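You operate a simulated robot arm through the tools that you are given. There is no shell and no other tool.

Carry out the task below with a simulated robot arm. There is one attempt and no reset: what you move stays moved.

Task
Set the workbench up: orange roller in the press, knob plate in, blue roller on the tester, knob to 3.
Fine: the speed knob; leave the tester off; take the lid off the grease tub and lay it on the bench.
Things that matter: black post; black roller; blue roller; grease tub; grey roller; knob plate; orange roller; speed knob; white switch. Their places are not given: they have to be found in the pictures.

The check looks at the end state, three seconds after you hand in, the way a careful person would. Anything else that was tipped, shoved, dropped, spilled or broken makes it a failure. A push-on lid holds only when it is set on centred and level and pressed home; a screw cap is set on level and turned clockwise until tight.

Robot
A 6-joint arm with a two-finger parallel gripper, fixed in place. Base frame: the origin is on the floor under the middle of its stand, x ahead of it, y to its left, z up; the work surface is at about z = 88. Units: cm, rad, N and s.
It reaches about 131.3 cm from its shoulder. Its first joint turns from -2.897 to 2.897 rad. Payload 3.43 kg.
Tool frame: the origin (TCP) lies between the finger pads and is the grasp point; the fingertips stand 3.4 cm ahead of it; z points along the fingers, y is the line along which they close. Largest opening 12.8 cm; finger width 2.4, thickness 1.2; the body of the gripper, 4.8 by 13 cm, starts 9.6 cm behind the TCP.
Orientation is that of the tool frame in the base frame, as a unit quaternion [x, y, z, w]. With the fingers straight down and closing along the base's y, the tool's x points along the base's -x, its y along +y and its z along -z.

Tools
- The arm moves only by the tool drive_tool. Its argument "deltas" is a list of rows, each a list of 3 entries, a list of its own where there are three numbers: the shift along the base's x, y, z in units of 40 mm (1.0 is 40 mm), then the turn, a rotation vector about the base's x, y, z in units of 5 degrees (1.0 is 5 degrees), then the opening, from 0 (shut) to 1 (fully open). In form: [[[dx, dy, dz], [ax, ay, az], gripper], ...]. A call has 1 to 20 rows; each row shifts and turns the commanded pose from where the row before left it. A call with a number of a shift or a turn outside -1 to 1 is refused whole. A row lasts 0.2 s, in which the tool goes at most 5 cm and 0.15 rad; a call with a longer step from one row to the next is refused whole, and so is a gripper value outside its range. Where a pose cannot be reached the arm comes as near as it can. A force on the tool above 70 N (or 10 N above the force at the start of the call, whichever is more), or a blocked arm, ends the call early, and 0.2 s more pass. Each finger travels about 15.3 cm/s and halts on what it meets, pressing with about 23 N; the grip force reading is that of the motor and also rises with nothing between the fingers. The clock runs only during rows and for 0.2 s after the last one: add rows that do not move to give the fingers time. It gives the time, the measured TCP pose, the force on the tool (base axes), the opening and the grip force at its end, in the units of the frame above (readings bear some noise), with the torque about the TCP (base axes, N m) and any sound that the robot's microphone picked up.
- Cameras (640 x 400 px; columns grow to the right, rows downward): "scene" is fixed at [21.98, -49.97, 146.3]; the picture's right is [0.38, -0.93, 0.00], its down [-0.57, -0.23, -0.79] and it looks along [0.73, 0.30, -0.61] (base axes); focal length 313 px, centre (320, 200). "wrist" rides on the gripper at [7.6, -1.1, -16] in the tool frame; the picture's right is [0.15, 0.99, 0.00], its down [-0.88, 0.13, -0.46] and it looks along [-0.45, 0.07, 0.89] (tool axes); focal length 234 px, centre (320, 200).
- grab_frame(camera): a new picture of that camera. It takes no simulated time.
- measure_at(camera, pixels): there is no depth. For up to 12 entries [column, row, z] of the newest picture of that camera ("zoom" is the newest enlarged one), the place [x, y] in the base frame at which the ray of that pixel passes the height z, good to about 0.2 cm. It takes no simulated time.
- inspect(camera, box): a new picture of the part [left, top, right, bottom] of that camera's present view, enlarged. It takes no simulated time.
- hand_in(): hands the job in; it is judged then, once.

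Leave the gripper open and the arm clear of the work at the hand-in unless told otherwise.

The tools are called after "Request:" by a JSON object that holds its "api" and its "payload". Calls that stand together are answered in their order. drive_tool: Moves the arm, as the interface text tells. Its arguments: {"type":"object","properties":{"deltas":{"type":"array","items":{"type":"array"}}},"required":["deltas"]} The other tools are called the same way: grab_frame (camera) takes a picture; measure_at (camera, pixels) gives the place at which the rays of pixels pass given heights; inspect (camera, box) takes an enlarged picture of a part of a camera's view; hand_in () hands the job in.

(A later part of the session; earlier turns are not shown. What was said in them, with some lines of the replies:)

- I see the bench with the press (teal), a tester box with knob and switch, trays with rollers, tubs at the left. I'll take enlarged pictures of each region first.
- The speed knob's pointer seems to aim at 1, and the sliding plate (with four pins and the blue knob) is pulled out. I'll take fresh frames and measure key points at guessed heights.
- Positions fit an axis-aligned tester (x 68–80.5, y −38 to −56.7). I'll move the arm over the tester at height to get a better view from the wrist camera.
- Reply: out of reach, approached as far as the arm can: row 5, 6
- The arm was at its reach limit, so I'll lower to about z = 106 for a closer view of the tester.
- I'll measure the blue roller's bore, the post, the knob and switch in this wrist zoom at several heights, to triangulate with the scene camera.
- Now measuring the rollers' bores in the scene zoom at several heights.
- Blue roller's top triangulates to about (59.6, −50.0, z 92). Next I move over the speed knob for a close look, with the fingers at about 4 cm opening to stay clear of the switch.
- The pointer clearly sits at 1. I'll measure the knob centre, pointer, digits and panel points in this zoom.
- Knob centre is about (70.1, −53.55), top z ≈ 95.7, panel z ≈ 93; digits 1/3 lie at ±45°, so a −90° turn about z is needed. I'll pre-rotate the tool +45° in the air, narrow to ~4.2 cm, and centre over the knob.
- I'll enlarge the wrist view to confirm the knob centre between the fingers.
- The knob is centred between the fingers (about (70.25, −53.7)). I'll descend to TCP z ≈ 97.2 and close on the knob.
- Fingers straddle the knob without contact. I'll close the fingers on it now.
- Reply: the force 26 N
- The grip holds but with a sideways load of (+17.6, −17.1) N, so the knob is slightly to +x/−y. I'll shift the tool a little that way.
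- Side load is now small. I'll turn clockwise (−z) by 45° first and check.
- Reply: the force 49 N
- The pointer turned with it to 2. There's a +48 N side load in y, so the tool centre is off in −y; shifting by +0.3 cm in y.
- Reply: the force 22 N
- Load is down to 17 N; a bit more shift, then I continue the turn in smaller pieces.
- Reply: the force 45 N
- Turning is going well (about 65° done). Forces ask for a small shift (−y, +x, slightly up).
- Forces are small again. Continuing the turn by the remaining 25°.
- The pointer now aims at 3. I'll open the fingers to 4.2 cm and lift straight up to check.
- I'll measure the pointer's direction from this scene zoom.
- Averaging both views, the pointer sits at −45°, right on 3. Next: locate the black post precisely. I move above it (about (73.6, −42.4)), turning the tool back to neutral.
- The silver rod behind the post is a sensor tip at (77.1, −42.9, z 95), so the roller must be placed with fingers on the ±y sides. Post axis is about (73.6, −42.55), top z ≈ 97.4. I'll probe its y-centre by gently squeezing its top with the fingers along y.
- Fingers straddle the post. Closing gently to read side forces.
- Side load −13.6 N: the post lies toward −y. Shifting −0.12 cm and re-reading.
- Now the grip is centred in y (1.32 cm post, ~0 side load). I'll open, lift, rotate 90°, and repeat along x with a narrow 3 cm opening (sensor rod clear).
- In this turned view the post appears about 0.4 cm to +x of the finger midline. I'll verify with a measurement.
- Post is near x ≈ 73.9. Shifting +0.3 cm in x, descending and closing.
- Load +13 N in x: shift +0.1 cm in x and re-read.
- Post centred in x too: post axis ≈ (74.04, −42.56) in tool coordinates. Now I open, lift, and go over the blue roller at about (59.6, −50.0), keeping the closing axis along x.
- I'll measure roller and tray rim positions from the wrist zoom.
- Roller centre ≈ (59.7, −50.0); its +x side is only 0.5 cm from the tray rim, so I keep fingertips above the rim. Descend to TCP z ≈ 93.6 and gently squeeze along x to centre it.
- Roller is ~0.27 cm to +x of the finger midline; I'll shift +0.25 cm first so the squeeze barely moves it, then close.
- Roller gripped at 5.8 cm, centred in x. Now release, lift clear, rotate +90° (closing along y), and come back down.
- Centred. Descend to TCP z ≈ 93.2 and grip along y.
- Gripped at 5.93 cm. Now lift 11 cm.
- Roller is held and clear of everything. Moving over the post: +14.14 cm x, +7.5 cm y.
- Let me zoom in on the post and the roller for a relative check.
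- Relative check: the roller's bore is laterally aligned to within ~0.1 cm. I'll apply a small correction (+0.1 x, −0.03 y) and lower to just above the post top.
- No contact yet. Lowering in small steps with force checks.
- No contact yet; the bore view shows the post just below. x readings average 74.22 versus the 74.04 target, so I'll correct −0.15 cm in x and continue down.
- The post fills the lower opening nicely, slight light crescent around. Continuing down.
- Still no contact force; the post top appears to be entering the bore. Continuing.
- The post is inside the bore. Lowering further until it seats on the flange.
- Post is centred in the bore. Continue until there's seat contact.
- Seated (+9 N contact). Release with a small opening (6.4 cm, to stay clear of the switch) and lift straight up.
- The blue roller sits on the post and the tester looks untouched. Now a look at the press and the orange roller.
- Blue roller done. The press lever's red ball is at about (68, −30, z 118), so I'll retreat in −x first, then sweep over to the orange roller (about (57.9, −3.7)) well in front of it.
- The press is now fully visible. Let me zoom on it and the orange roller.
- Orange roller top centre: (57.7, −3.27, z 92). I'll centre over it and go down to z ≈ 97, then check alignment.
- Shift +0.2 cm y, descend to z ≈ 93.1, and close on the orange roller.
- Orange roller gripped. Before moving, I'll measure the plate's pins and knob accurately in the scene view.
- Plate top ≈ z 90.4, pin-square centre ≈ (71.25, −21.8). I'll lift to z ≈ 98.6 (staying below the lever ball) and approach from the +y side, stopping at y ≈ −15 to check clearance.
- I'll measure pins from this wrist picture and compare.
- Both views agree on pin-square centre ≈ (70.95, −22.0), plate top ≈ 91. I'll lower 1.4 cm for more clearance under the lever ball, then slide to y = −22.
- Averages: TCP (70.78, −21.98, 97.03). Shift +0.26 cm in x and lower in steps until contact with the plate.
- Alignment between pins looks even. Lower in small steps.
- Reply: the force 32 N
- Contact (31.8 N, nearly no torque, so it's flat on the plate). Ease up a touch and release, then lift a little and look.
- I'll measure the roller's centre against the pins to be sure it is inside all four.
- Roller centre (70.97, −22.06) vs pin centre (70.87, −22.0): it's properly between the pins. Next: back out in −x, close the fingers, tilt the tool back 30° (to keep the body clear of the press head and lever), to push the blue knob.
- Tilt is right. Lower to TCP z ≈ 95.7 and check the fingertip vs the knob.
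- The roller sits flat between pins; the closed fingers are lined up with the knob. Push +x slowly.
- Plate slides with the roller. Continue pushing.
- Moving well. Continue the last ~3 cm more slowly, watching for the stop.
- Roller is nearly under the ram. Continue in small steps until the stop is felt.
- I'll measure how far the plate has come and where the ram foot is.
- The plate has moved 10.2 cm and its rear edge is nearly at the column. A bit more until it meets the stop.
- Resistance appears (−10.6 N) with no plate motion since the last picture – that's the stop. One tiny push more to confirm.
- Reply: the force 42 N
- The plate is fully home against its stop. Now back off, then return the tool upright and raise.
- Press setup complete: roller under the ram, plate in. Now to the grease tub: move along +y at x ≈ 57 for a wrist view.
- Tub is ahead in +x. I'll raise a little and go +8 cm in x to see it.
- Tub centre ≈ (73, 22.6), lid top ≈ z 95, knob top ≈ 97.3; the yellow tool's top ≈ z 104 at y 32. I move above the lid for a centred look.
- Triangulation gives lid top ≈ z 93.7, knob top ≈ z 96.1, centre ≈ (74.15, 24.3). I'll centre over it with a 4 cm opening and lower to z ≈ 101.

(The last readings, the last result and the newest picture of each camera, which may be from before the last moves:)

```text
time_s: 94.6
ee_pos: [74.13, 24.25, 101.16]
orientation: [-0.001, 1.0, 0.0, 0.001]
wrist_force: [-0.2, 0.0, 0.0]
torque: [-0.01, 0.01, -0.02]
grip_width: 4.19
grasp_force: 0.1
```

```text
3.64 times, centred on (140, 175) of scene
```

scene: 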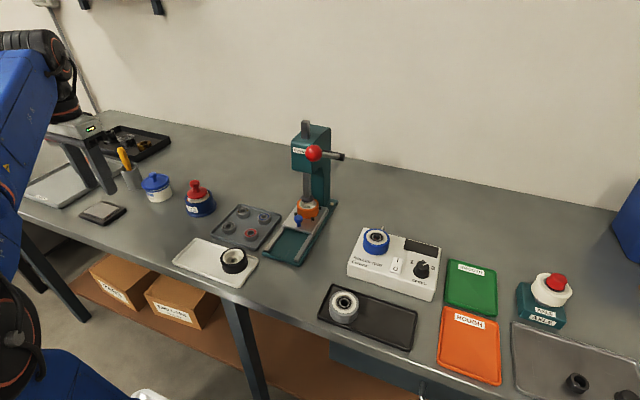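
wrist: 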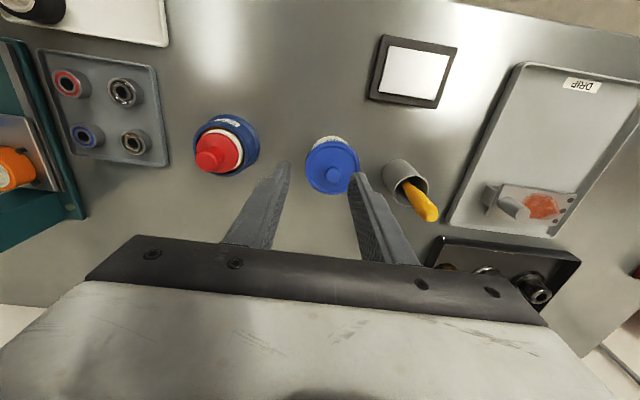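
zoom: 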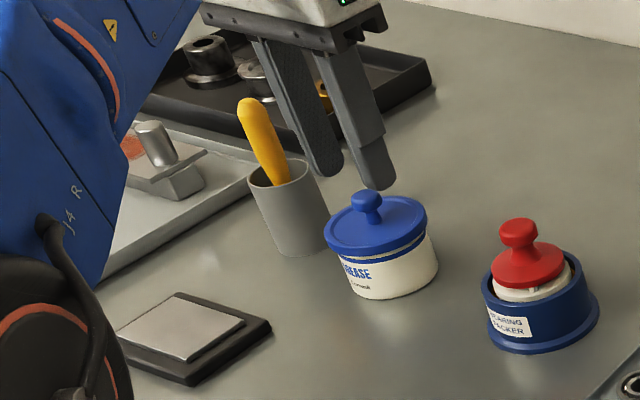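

Request:
{"api": "inspect", "payload": {"camera": "wrist", "box": [240, 110, 400, 210]}}

Request:
{"api": "measure_at", "payload": {"camera": "zoom", "pixels": [[327, 238, 96], [327, 238, 96.5], [283, 238, 96], [372, 238, 96], [327, 210, 93.7], [185, 190, 93.7], [470, 190, 93.7]]}}

```text
4.00 times, centred on (320, 160) of wrist
```

zoom: 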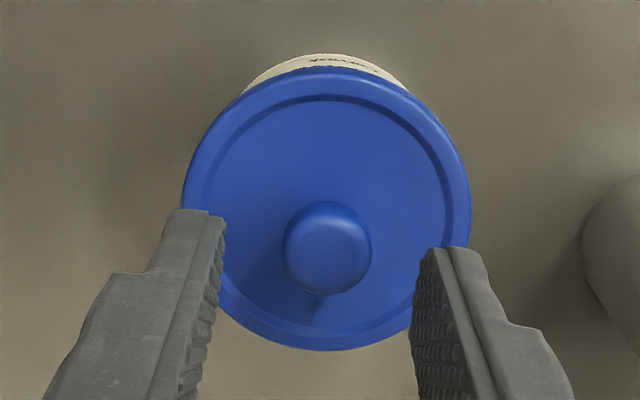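

```text
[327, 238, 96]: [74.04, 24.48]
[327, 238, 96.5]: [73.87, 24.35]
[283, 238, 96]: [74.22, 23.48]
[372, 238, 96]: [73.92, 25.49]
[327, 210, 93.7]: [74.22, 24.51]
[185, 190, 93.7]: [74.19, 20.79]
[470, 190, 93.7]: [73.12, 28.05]
```

Knob centre (74.05, 24.48), 2 cm wide. Shift +0.2 y, lower to TCP ≈ 97.9 and close on the knob.

Request:
{"api": "drive_tool", "payload": {"deltas": [[[0, 0.05, -0.4], [0, 0, 0], 0.33], [[0, 0, -0.3], [0, 0, 0], 0.33], [[0, 0, -0.12], [0, 0, 0], 0.33], [[0, 0, 0], [0, 0, 0], 0.33]]}}

Request:
{"api": "inspect", "payload": {"camera": "scene", "box": [120, 150, 200, 210]}}

Request:
{"api": "inspect", "payload": {"camera": "wrist", "box": [240, 110, 400, 210]}}

```text
time_s: 95.6
ee_pos: [74.31, 24.41, 97.88]
orientation: [0.0, 1.0, 0.0, 0.001]
wrist_force: [-0.4, 0.1, 1.2]
torque: [0.04, 0.03, 0.04]
grip_width: 4.22
grasp_force: 0.1
```

```text
6.67 times, centred on (160, 180) of scene
```

zoom: 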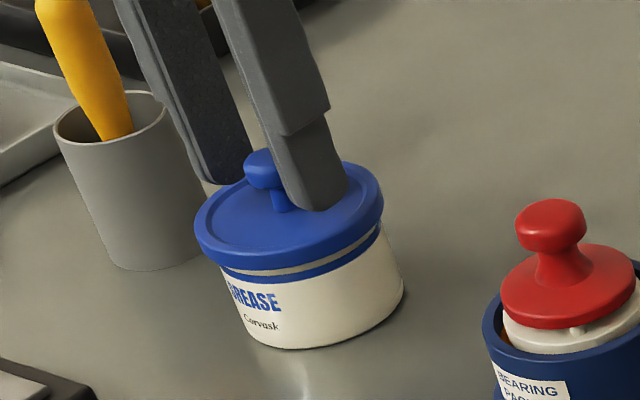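

```text
4.00 times, centred on (320, 160) of wrist
```

zoom: 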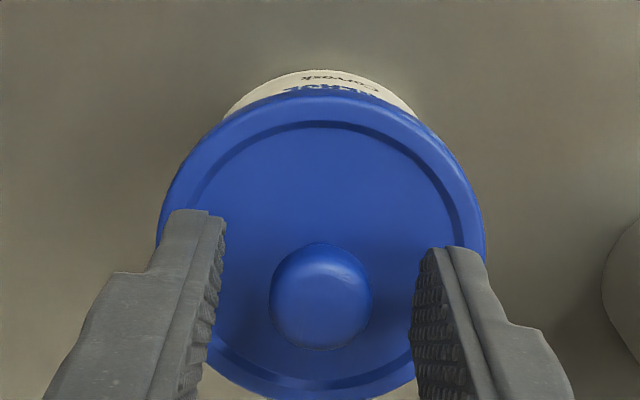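

Aligned. Close on the knob.

Request:
{"api": "drive_tool", "payload": {"deltas": [[[0, 0, 0], [0, 0, 0], 0.2], [[0, 0, 0], [0, 0, 0], 0.1], [[0, 0, 0], [0, 0, 0], 0.08], [[0, 0, 0], [0, 0, 0], 0.08]]}}

Request:
{"api": "inspect", "payload": {"camera": "wrist", "box": [240, 110, 400, 210]}}

```text
time_s: 96.6
ee_pos: [74.24, 24.37, 97.9]
orientation: [0.0, 1.0, -0.001, 0.0]
wrist_force: [-0.4, -0.2, 0.1]
torque: [0.0, 0.01, -0.03]
grip_width: 1.96
grasp_force: 23.2
heard: snap
```

```text
4.00 times, centred on (320, 160) of wrist
```

zoom: 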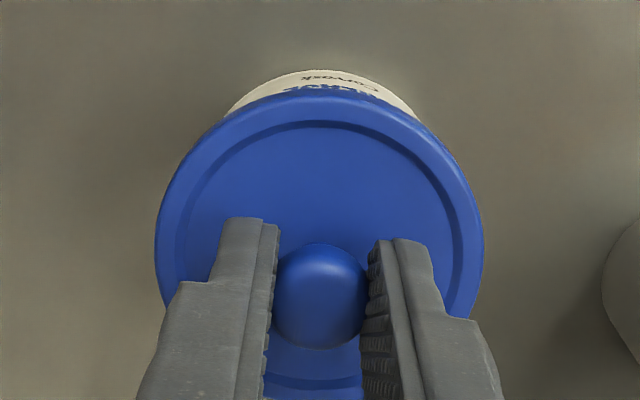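

A snap sound was heard as I gripped – probably the lid's snap-fit. Let me look.

Request:
{"api": "inspect", "payload": {"camera": "scene", "box": [120, 150, 200, 210]}}

Request:
{"api": "grab_frame", "payload": {"camera": "scene"}}

```text
6.67 times, centred on (160, 180) of scene
```

zoom: 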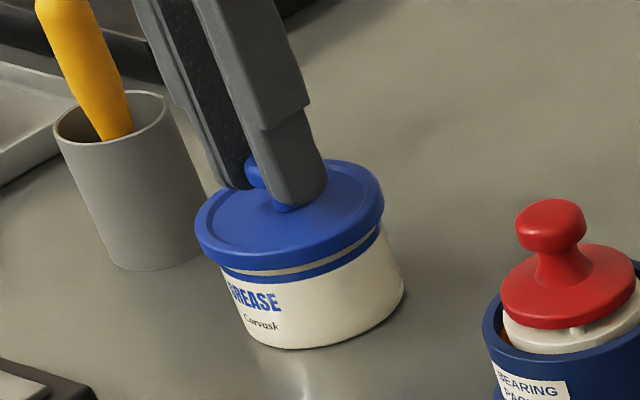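

```text
taken
```

scene: 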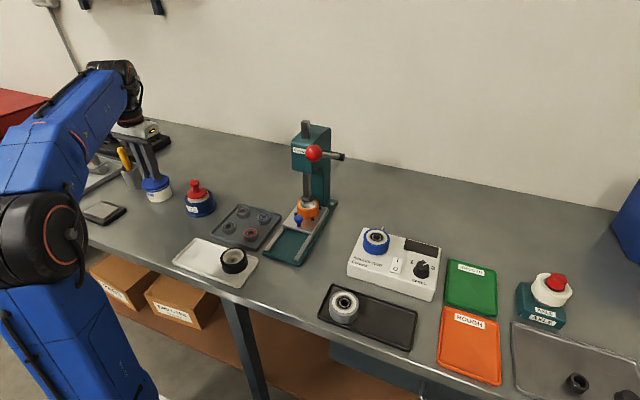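

Everything appears intact. Lift slowly 0.8 cm and check whether only the lid comes up.

Request:
{"api": "drive_tool", "payload": {"deltas": [[[0, 0, 0.05], [0, 0, 0], 0.08], [[0, 0, 0.05], [0, 0, 0], 0.08], [[0, 0, 0.05], [0, 0, 0], 0.08], [[0, 0, 0.05], [0, 0, 0], 0.08], [[0, 0, 0], [0, 0, 0], 0.08]]}}

Request:
{"api": "inspect", "payload": {"camera": "scene", "box": [120, 150, 200, 210]}}

```text
time_s: 97.8
ee_pos: [74.09, 24.4, 98.57]
orientation: [0.0, 1.0, 0.001, 0.001]
wrist_force: [-0.5, 0.0, -0.5]
torque: [0.02, -0.01, 0.0]
grip_width: 1.95
grasp_force: 23.4
```

```text
6.67 times, centred on (160, 180) of scene
```

zoom: 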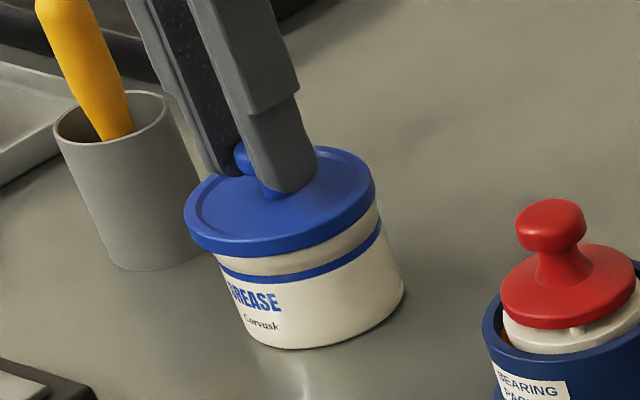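

The lid is coming off cleanly while the tub stays. Before moving it, I'll lift further and check the free bench area in front of the tub.

Request:
{"api": "drive_tool", "payload": {"deltas": [[[0, 0, 0.2], [0, 0, 0], 0.08], [[0, 0, 0.4], [0, 0, 0], 0.08], [[0, 0, 0.5], [0, 0, 0], 0.08], [[0, 0, 0], [0, 0, 0], 0.08]]}}

Request:
{"api": "grab_frame", "payload": {"camera": "scene"}}

Request:
{"api": "measure_at", "payload": {"camera": "scene", "pixels": [[80, 212, 88], [105, 201, 88], [127, 210, 88], [102, 225, 88], [160, 235, 88], [150, 230, 88], [170, 225, 88], [155, 200, 88]]}}

Request:
{"api": "inspect", "payload": {"camera": "scene", "box": [70, 130, 230, 260]}}

```text
time_s: 98.8
ee_pos: [74.14, 24.6, 103.0]
orientation: [-0.001, 1.0, 0.0, 0.002]
wrist_force: [-0.9, 0.3, 0.7]
torque: [0.04, 0.0, 0.01]
grip_width: 1.92
grasp_force: 22.4
```

```text
taken
```

scene: 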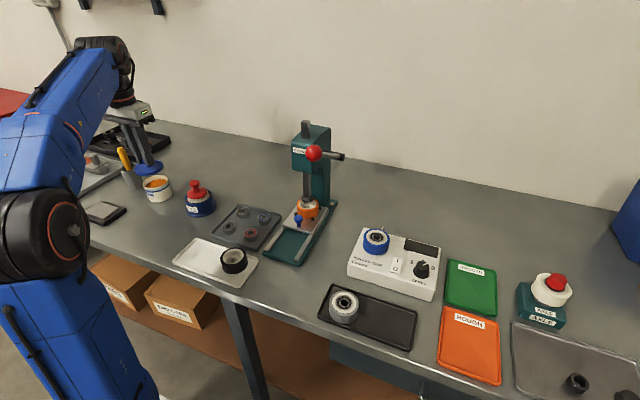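

```text
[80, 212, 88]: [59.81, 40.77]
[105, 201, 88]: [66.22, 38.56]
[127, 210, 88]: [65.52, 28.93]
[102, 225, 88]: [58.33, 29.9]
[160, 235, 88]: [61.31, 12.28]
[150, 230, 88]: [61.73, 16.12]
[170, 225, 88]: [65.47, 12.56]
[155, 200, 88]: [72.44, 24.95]
```

```text
3.08 times, centred on (150, 195) of scene
```

zoom: 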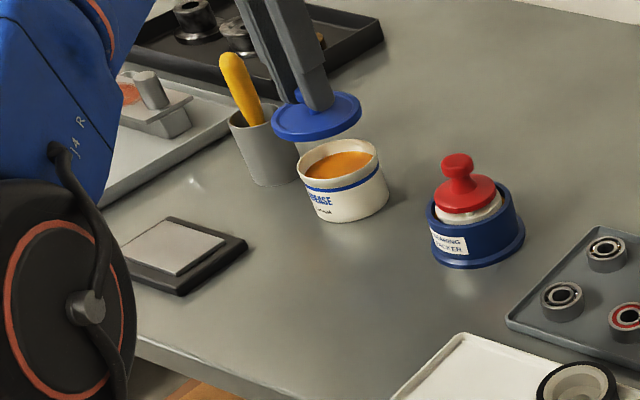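

Grease tub is open and upright. The bench around (63.5, 15) is clear, so I move the lid there.

Request:
{"api": "drive_tool", "payload": {"deltas": [[[-0.66, -0.594, 0], [0, 0, 0], 0.08], [[-0.66, -0.594, 0], [0, 0, 0], 0.08], [[-0.66, -0.594, 0], [0, 0, 0], 0.08], [[-0.66, -0.594, 0], [0, 0, 0], 0.08], [[0, 0, 0], [0, 0, 0], 0.08]]}}

Request:
{"api": "grab_frame", "payload": {"camera": "scene"}}

Request:
{"api": "grab_frame", "payload": {"camera": "wrist"}}

```text
time_s: 100.0
ee_pos: [63.75, 14.75, 103.2]
orientation: [0.001, 1.0, 0.0, 0.001]
wrist_force: [-0.3, -0.2, -0.2]
torque: [0.0, -0.01, 0.0]
grip_width: 1.95
grasp_force: 23.0
```

```text
taken
```

scene: 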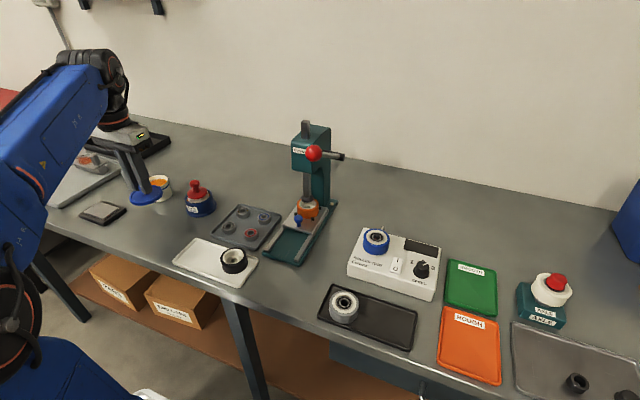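

```text
taken
```

wrist: 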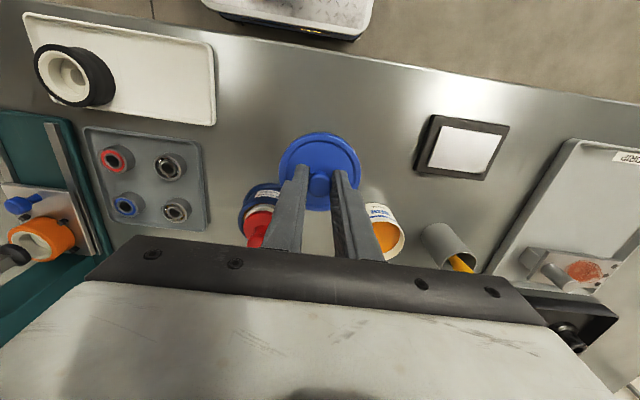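

Clear below. Lower to about z 95, then small steps to contact.

Request:
{"api": "drive_tool", "payload": {"deltas": [[[0, 0, -0.7], [0, 0, 0], 0.08], [[0, 0, -0.7], [0, 0, 0], 0.08], [[0, 0, -0.5], [0, 0, 0], 0.08], [[0, 0, 0], [0, 0, 0], 0.08]]}}

Request:
{"api": "inspect", "payload": {"camera": "scene", "box": [90, 160, 210, 250]}}

```text
time_s: 101.0
ee_pos: [63.86, 15.03, 95.34]
orientation: [0.001, 1.0, 0.0, 0.001]
wrist_force: [-0.3, -0.3, 0.3]
torque: [0.02, 0.03, -0.03]
grip_width: 1.93
grasp_force: 23.5
```

```text
4.44 times, centred on (150, 205) of scene
```

zoom: 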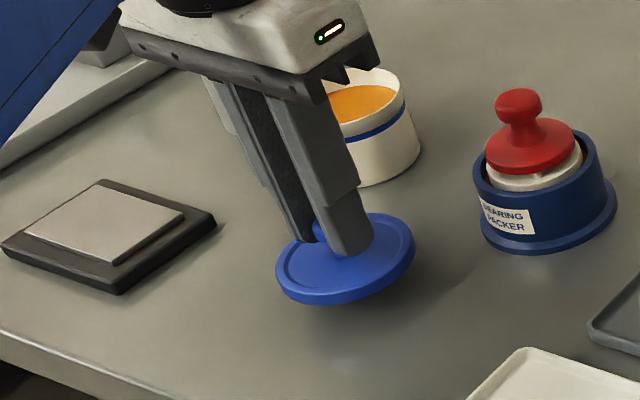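

Request:
{"api": "drive_tool", "payload": {"deltas": [[[0, 0, -0.15], [0, 0, 0], 0.08], [[0, 0, -0.1], [0, 0, 0], 0.08], [[0, 0, 0], [0, 0, 0], 0.08]]}}

Request:
{"api": "drive_tool", "payload": {"deltas": [[[0, 0, -0.07], [0, 0, 0], 0.08], [[0, 0, 0], [0, 0, 0], 0.08]]}}

Request:
{"api": "inspect", "payload": {"camera": "scene", "box": [90, 160, 210, 250]}}

```text
time_s: 101.8
ee_pos: [63.64, 14.93, 94.34]
orientation: [0.0, 1.0, 0.001, 0.001]
wrist_force: [0.0, 0.1, -0.8]
torque: [-0.03, 0.0, 0.01]
grip_width: 1.95
grasp_force: 22.3
```

```text
time_s: 102.4
ee_pos: [63.58, 14.93, 94.15]
orientation: [0.0, 1.0, 0.0, 0.001]
wrist_force: [-0.1, 0.2, -0.8]
torque: [0.04, -0.01, 0.01]
grip_width: 1.94
grasp_force: 22.4
```

```text
4.44 times, centred on (150, 205) of scene
```

zoom: 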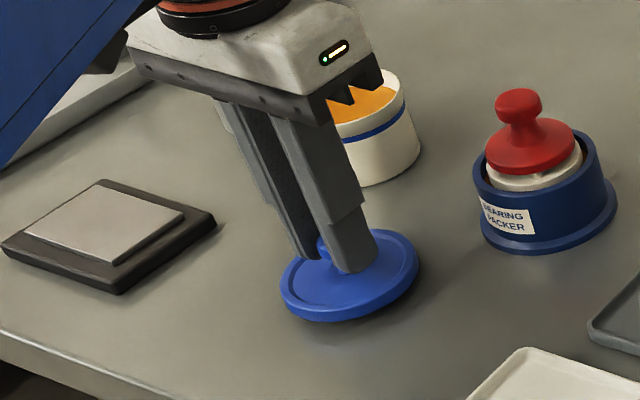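

Still a small gap and no contact force. Continue in small steps.

Request:
{"api": "drive_tool", "payload": {"deltas": [[[0, 0, -0.07], [0, 0, 0], 0.08], [[0, 0, 0], [0, 0, 0], 0.08]]}}

Request:
{"api": "drive_tool", "payload": {"deltas": [[[0, 0, -0.06], [0, 0, 0], 0.08], [[0, 0, 0], [0, 0, 0], 0.08]]}}

Request:
{"api": "drive_tool", "payload": {"deltas": [[[0, 0, -0.05], [0, 0, 0], 0.08], [[0, 0, 0], [0, 0, 0], 0.08]]}}

```text
time_s: 103.0
ee_pos: [63.54, 14.98, 93.87]
orientation: [0.0, 1.0, 0.0, 0.001]
wrist_force: [-0.7, -0.5, 0.2]
torque: [0.01, -0.03, -0.01]
grip_width: 1.92
grasp_force: 23.1
```

```text
time_s: 103.6
ee_pos: [63.58, 14.95, 93.6]
orientation: [0.0, 1.0, 0.0, 0.001]
wrist_force: [0.1, 0.7, -0.3]
torque: [0.0, -0.01, 0.0]
grip_width: 1.89
grasp_force: 23.3
```

```text
time_s: 104.2
ee_pos: [63.67, 14.99, 93.4]
orientation: [-0.001, 1.0, 0.0, 0.001]
wrist_force: [-0.9, 0.3, -1.2]
torque: [0.01, -0.02, -0.01]
grip_width: 1.92
grasp_force: 22.8
```

Request:
{"api": "drive_tool", "payload": {"deltas": [[[0, 0, -0.05], [0, 0, 0], 0.08], [[0, 0, 0], [0, 0, 0], 0.08]]}}

Request:
{"api": "drive_tool", "payload": {"deltas": [[[0, 0, -0.05], [0, 0, 0], 0.08], [[0, 0, 0], [0, 0, 0], 0.08]]}}

Request:
{"api": "inspect", "payload": {"camera": "scene", "box": [90, 160, 210, 250]}}

```text
time_s: 104.8
ee_pos: [63.61, 14.99, 93.24]
orientation: [0.0, 1.0, -0.001, 0.0]
wrist_force: [-0.7, -0.1, -0.3]
torque: [0.03, -0.02, 0.0]
grip_width: 1.96
grasp_force: 22.6
```

```text
time_s: 105.4
ee_pos: [63.56, 15.01, 93.12]
orientation: [0.0, 1.0, 0.0, 0.001]
wrist_force: [3.8, -0.1, 20.7]
torque: [0.0, -0.14, 0.01]
grip_width: 1.95
grasp_force: 23.1
```

```text
4.44 times, centred on (150, 205) of scene
```

zoom: 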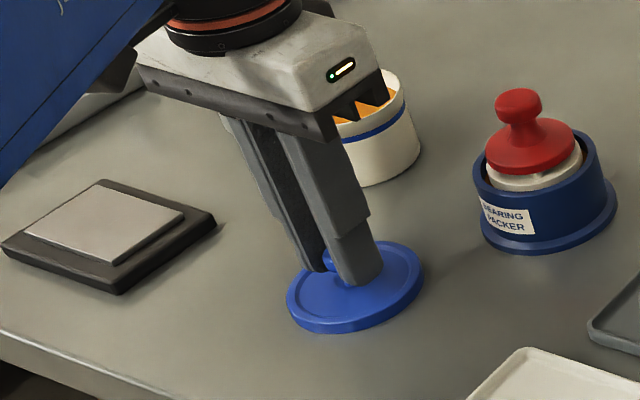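

The lid rests flat on the bench (20.7 N contact). Ease off, open, and lift away.

Request:
{"api": "drive_tool", "payload": {"deltas": [[[0, 0, 0.04], [0, 0, 0], 0.08], [[0, 0, 0], [0, 0, 0], 0.18], [[0, 0, 0], [0, 0, 0], 0.33], [[0, 0, 0], [0, 0, 0], 0.33], [[0, 0, 0.3], [0, 0, 0], 0.33], [[0, 0, 0.8], [0, 0, 0], 0.33], [[0, 0, 0.9], [0, 0, 0], 0.33], [[0, 0, 0.9], [0, 0, 0], 0.5], [[0, 0, 0], [0, 0, 0], 0.5]]}}

Request:
{"api": "grab_frame", "payload": {"camera": "scene"}}

Request:
{"api": "grab_frame", "payload": {"camera": "wrist"}}

Request:
{"api": "inspect", "payload": {"camera": "scene", "box": [90, 130, 230, 250]}}

```text
time_s: 107.4
ee_pos: [63.41, 14.98, 104.84]
orientation: [0.0, 1.0, -0.001, 0.001]
wrist_force: [-0.8, -0.3, 0.1]
torque: [-0.02, -0.03, 0.02]
grip_width: 6.39
grasp_force: 0.0
```

```text
taken
```

scene: 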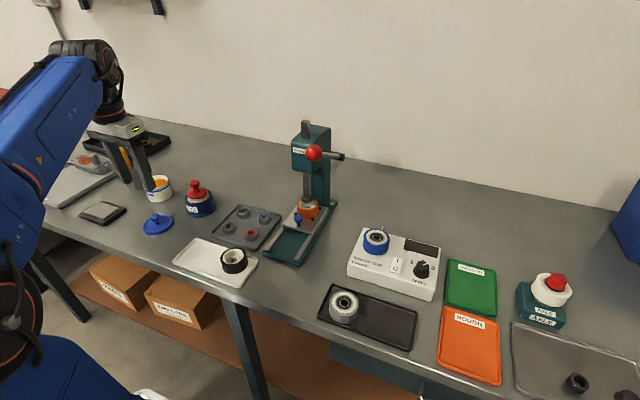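

```text
taken
```

wrist: 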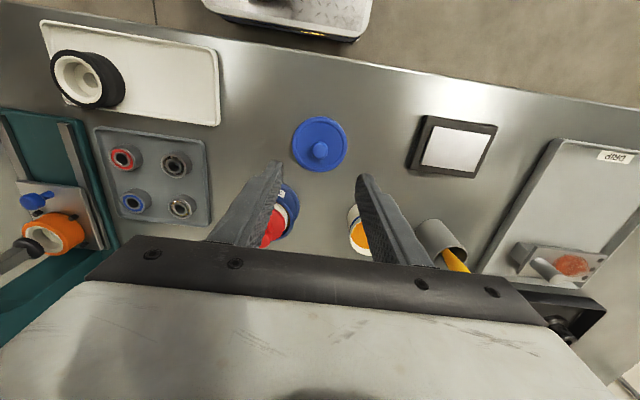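

```text
3.33 times, centred on (160, 190) of scene
```

zoom: 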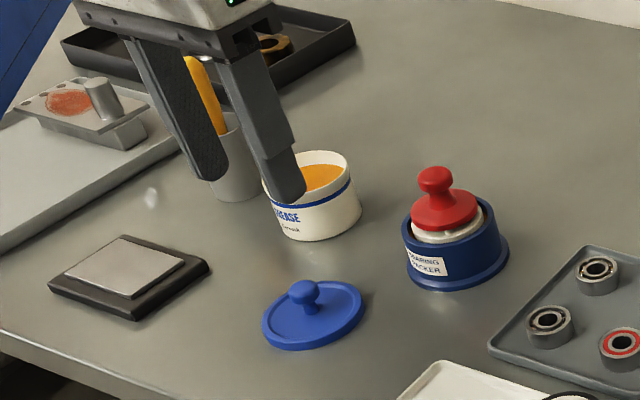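

The lid lies flat on the bench, tub upright and full. Final checks of tester and press.

Request:
{"api": "inspect", "payload": {"camera": "scene", "box": [335, 215, 455, 305]}}

Request:
{"api": "inspect", "payload": {"camera": "scene", "box": [260, 180, 350, 270]}}

Request:
{"api": "drive_tool", "payload": {"deltas": [[[-0.3, 0, 0.8], [0, 0, 0], 0.8], [[-0.5, 0, 0.8], [0, 0, 0], 1], [[-0.7, 0, 0], [0, 0, 0], 1], [[-0.7, 0, 0], [0, 0, 0], 1], [[0, 0, 0], [0, 0, 0], 1]]}}

```text
4.44 times, centred on (395, 260) of scene
```

zoom: 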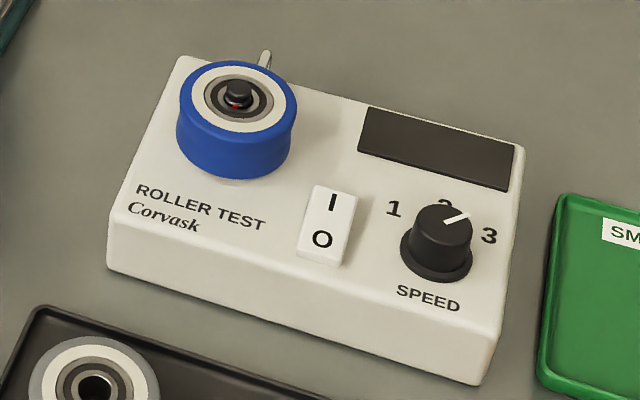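

```text
4.44 times, centred on (305, 225) of scene
```

zoom: 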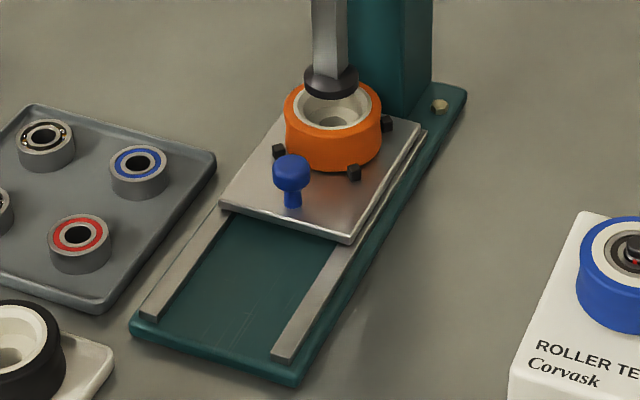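

```text
time_s: 108.6
ee_pos: [54.55, 15.1, 111.39]
orientation: [0.0, 1.0, 0.0, 0.002]
wrist_force: [-0.3, -0.6, 0.0]
torque: [0.02, 0.02, 0.03]
grip_width: 12.79
grasp_force: 0.1
```

Everything checks out: orange roller under the ram with the plate in, blue roller on the post, pointer at 3, switch untouched, lid flat on the bench, gripper open and clear. One last overall look before handing in.

Request:
{"api": "grab_frame", "payload": {"camera": "scene"}}

```text
taken
```

scene: 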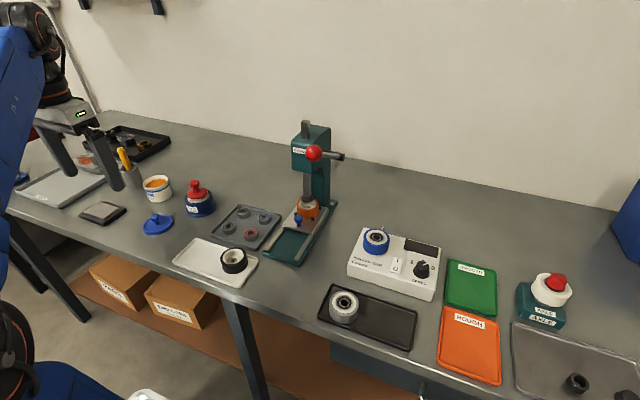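

The bench is as asked and nothing else has moved. Handing in.

Request:
{"api": "hand_in", "payload": {}}

```text
The job is handed in.
```

The workbench is set up as you asked, and the job is handed in. I haven't seen the check's verdict.

- **Press:** The orange roller sits flat between the four pins. The knob plate is pushed all the way in to its stop, so the roller is under the ram. I did not pull the press lever.
- **Tester:** The blue roller is seated on the black post. I did not touch the white switch.
- **Speed knob:** I turned it from 1 to 3. The pointer lines up with the 3 from both camera views, within a few degrees.
- **Grease tub:** The lid is off and lies flat, knob up, on clear bench in front of the tub. The tub stayed upright and nothing spilled. I heard one snap when I gripped the lid's knob. The lid then lifted off freely and looked undamaged in the pictures.

The grey roller and black roller are still in their trays. In the last picture nothing else had been knocked or moved. The gripper is open and the arm is clear of the work.
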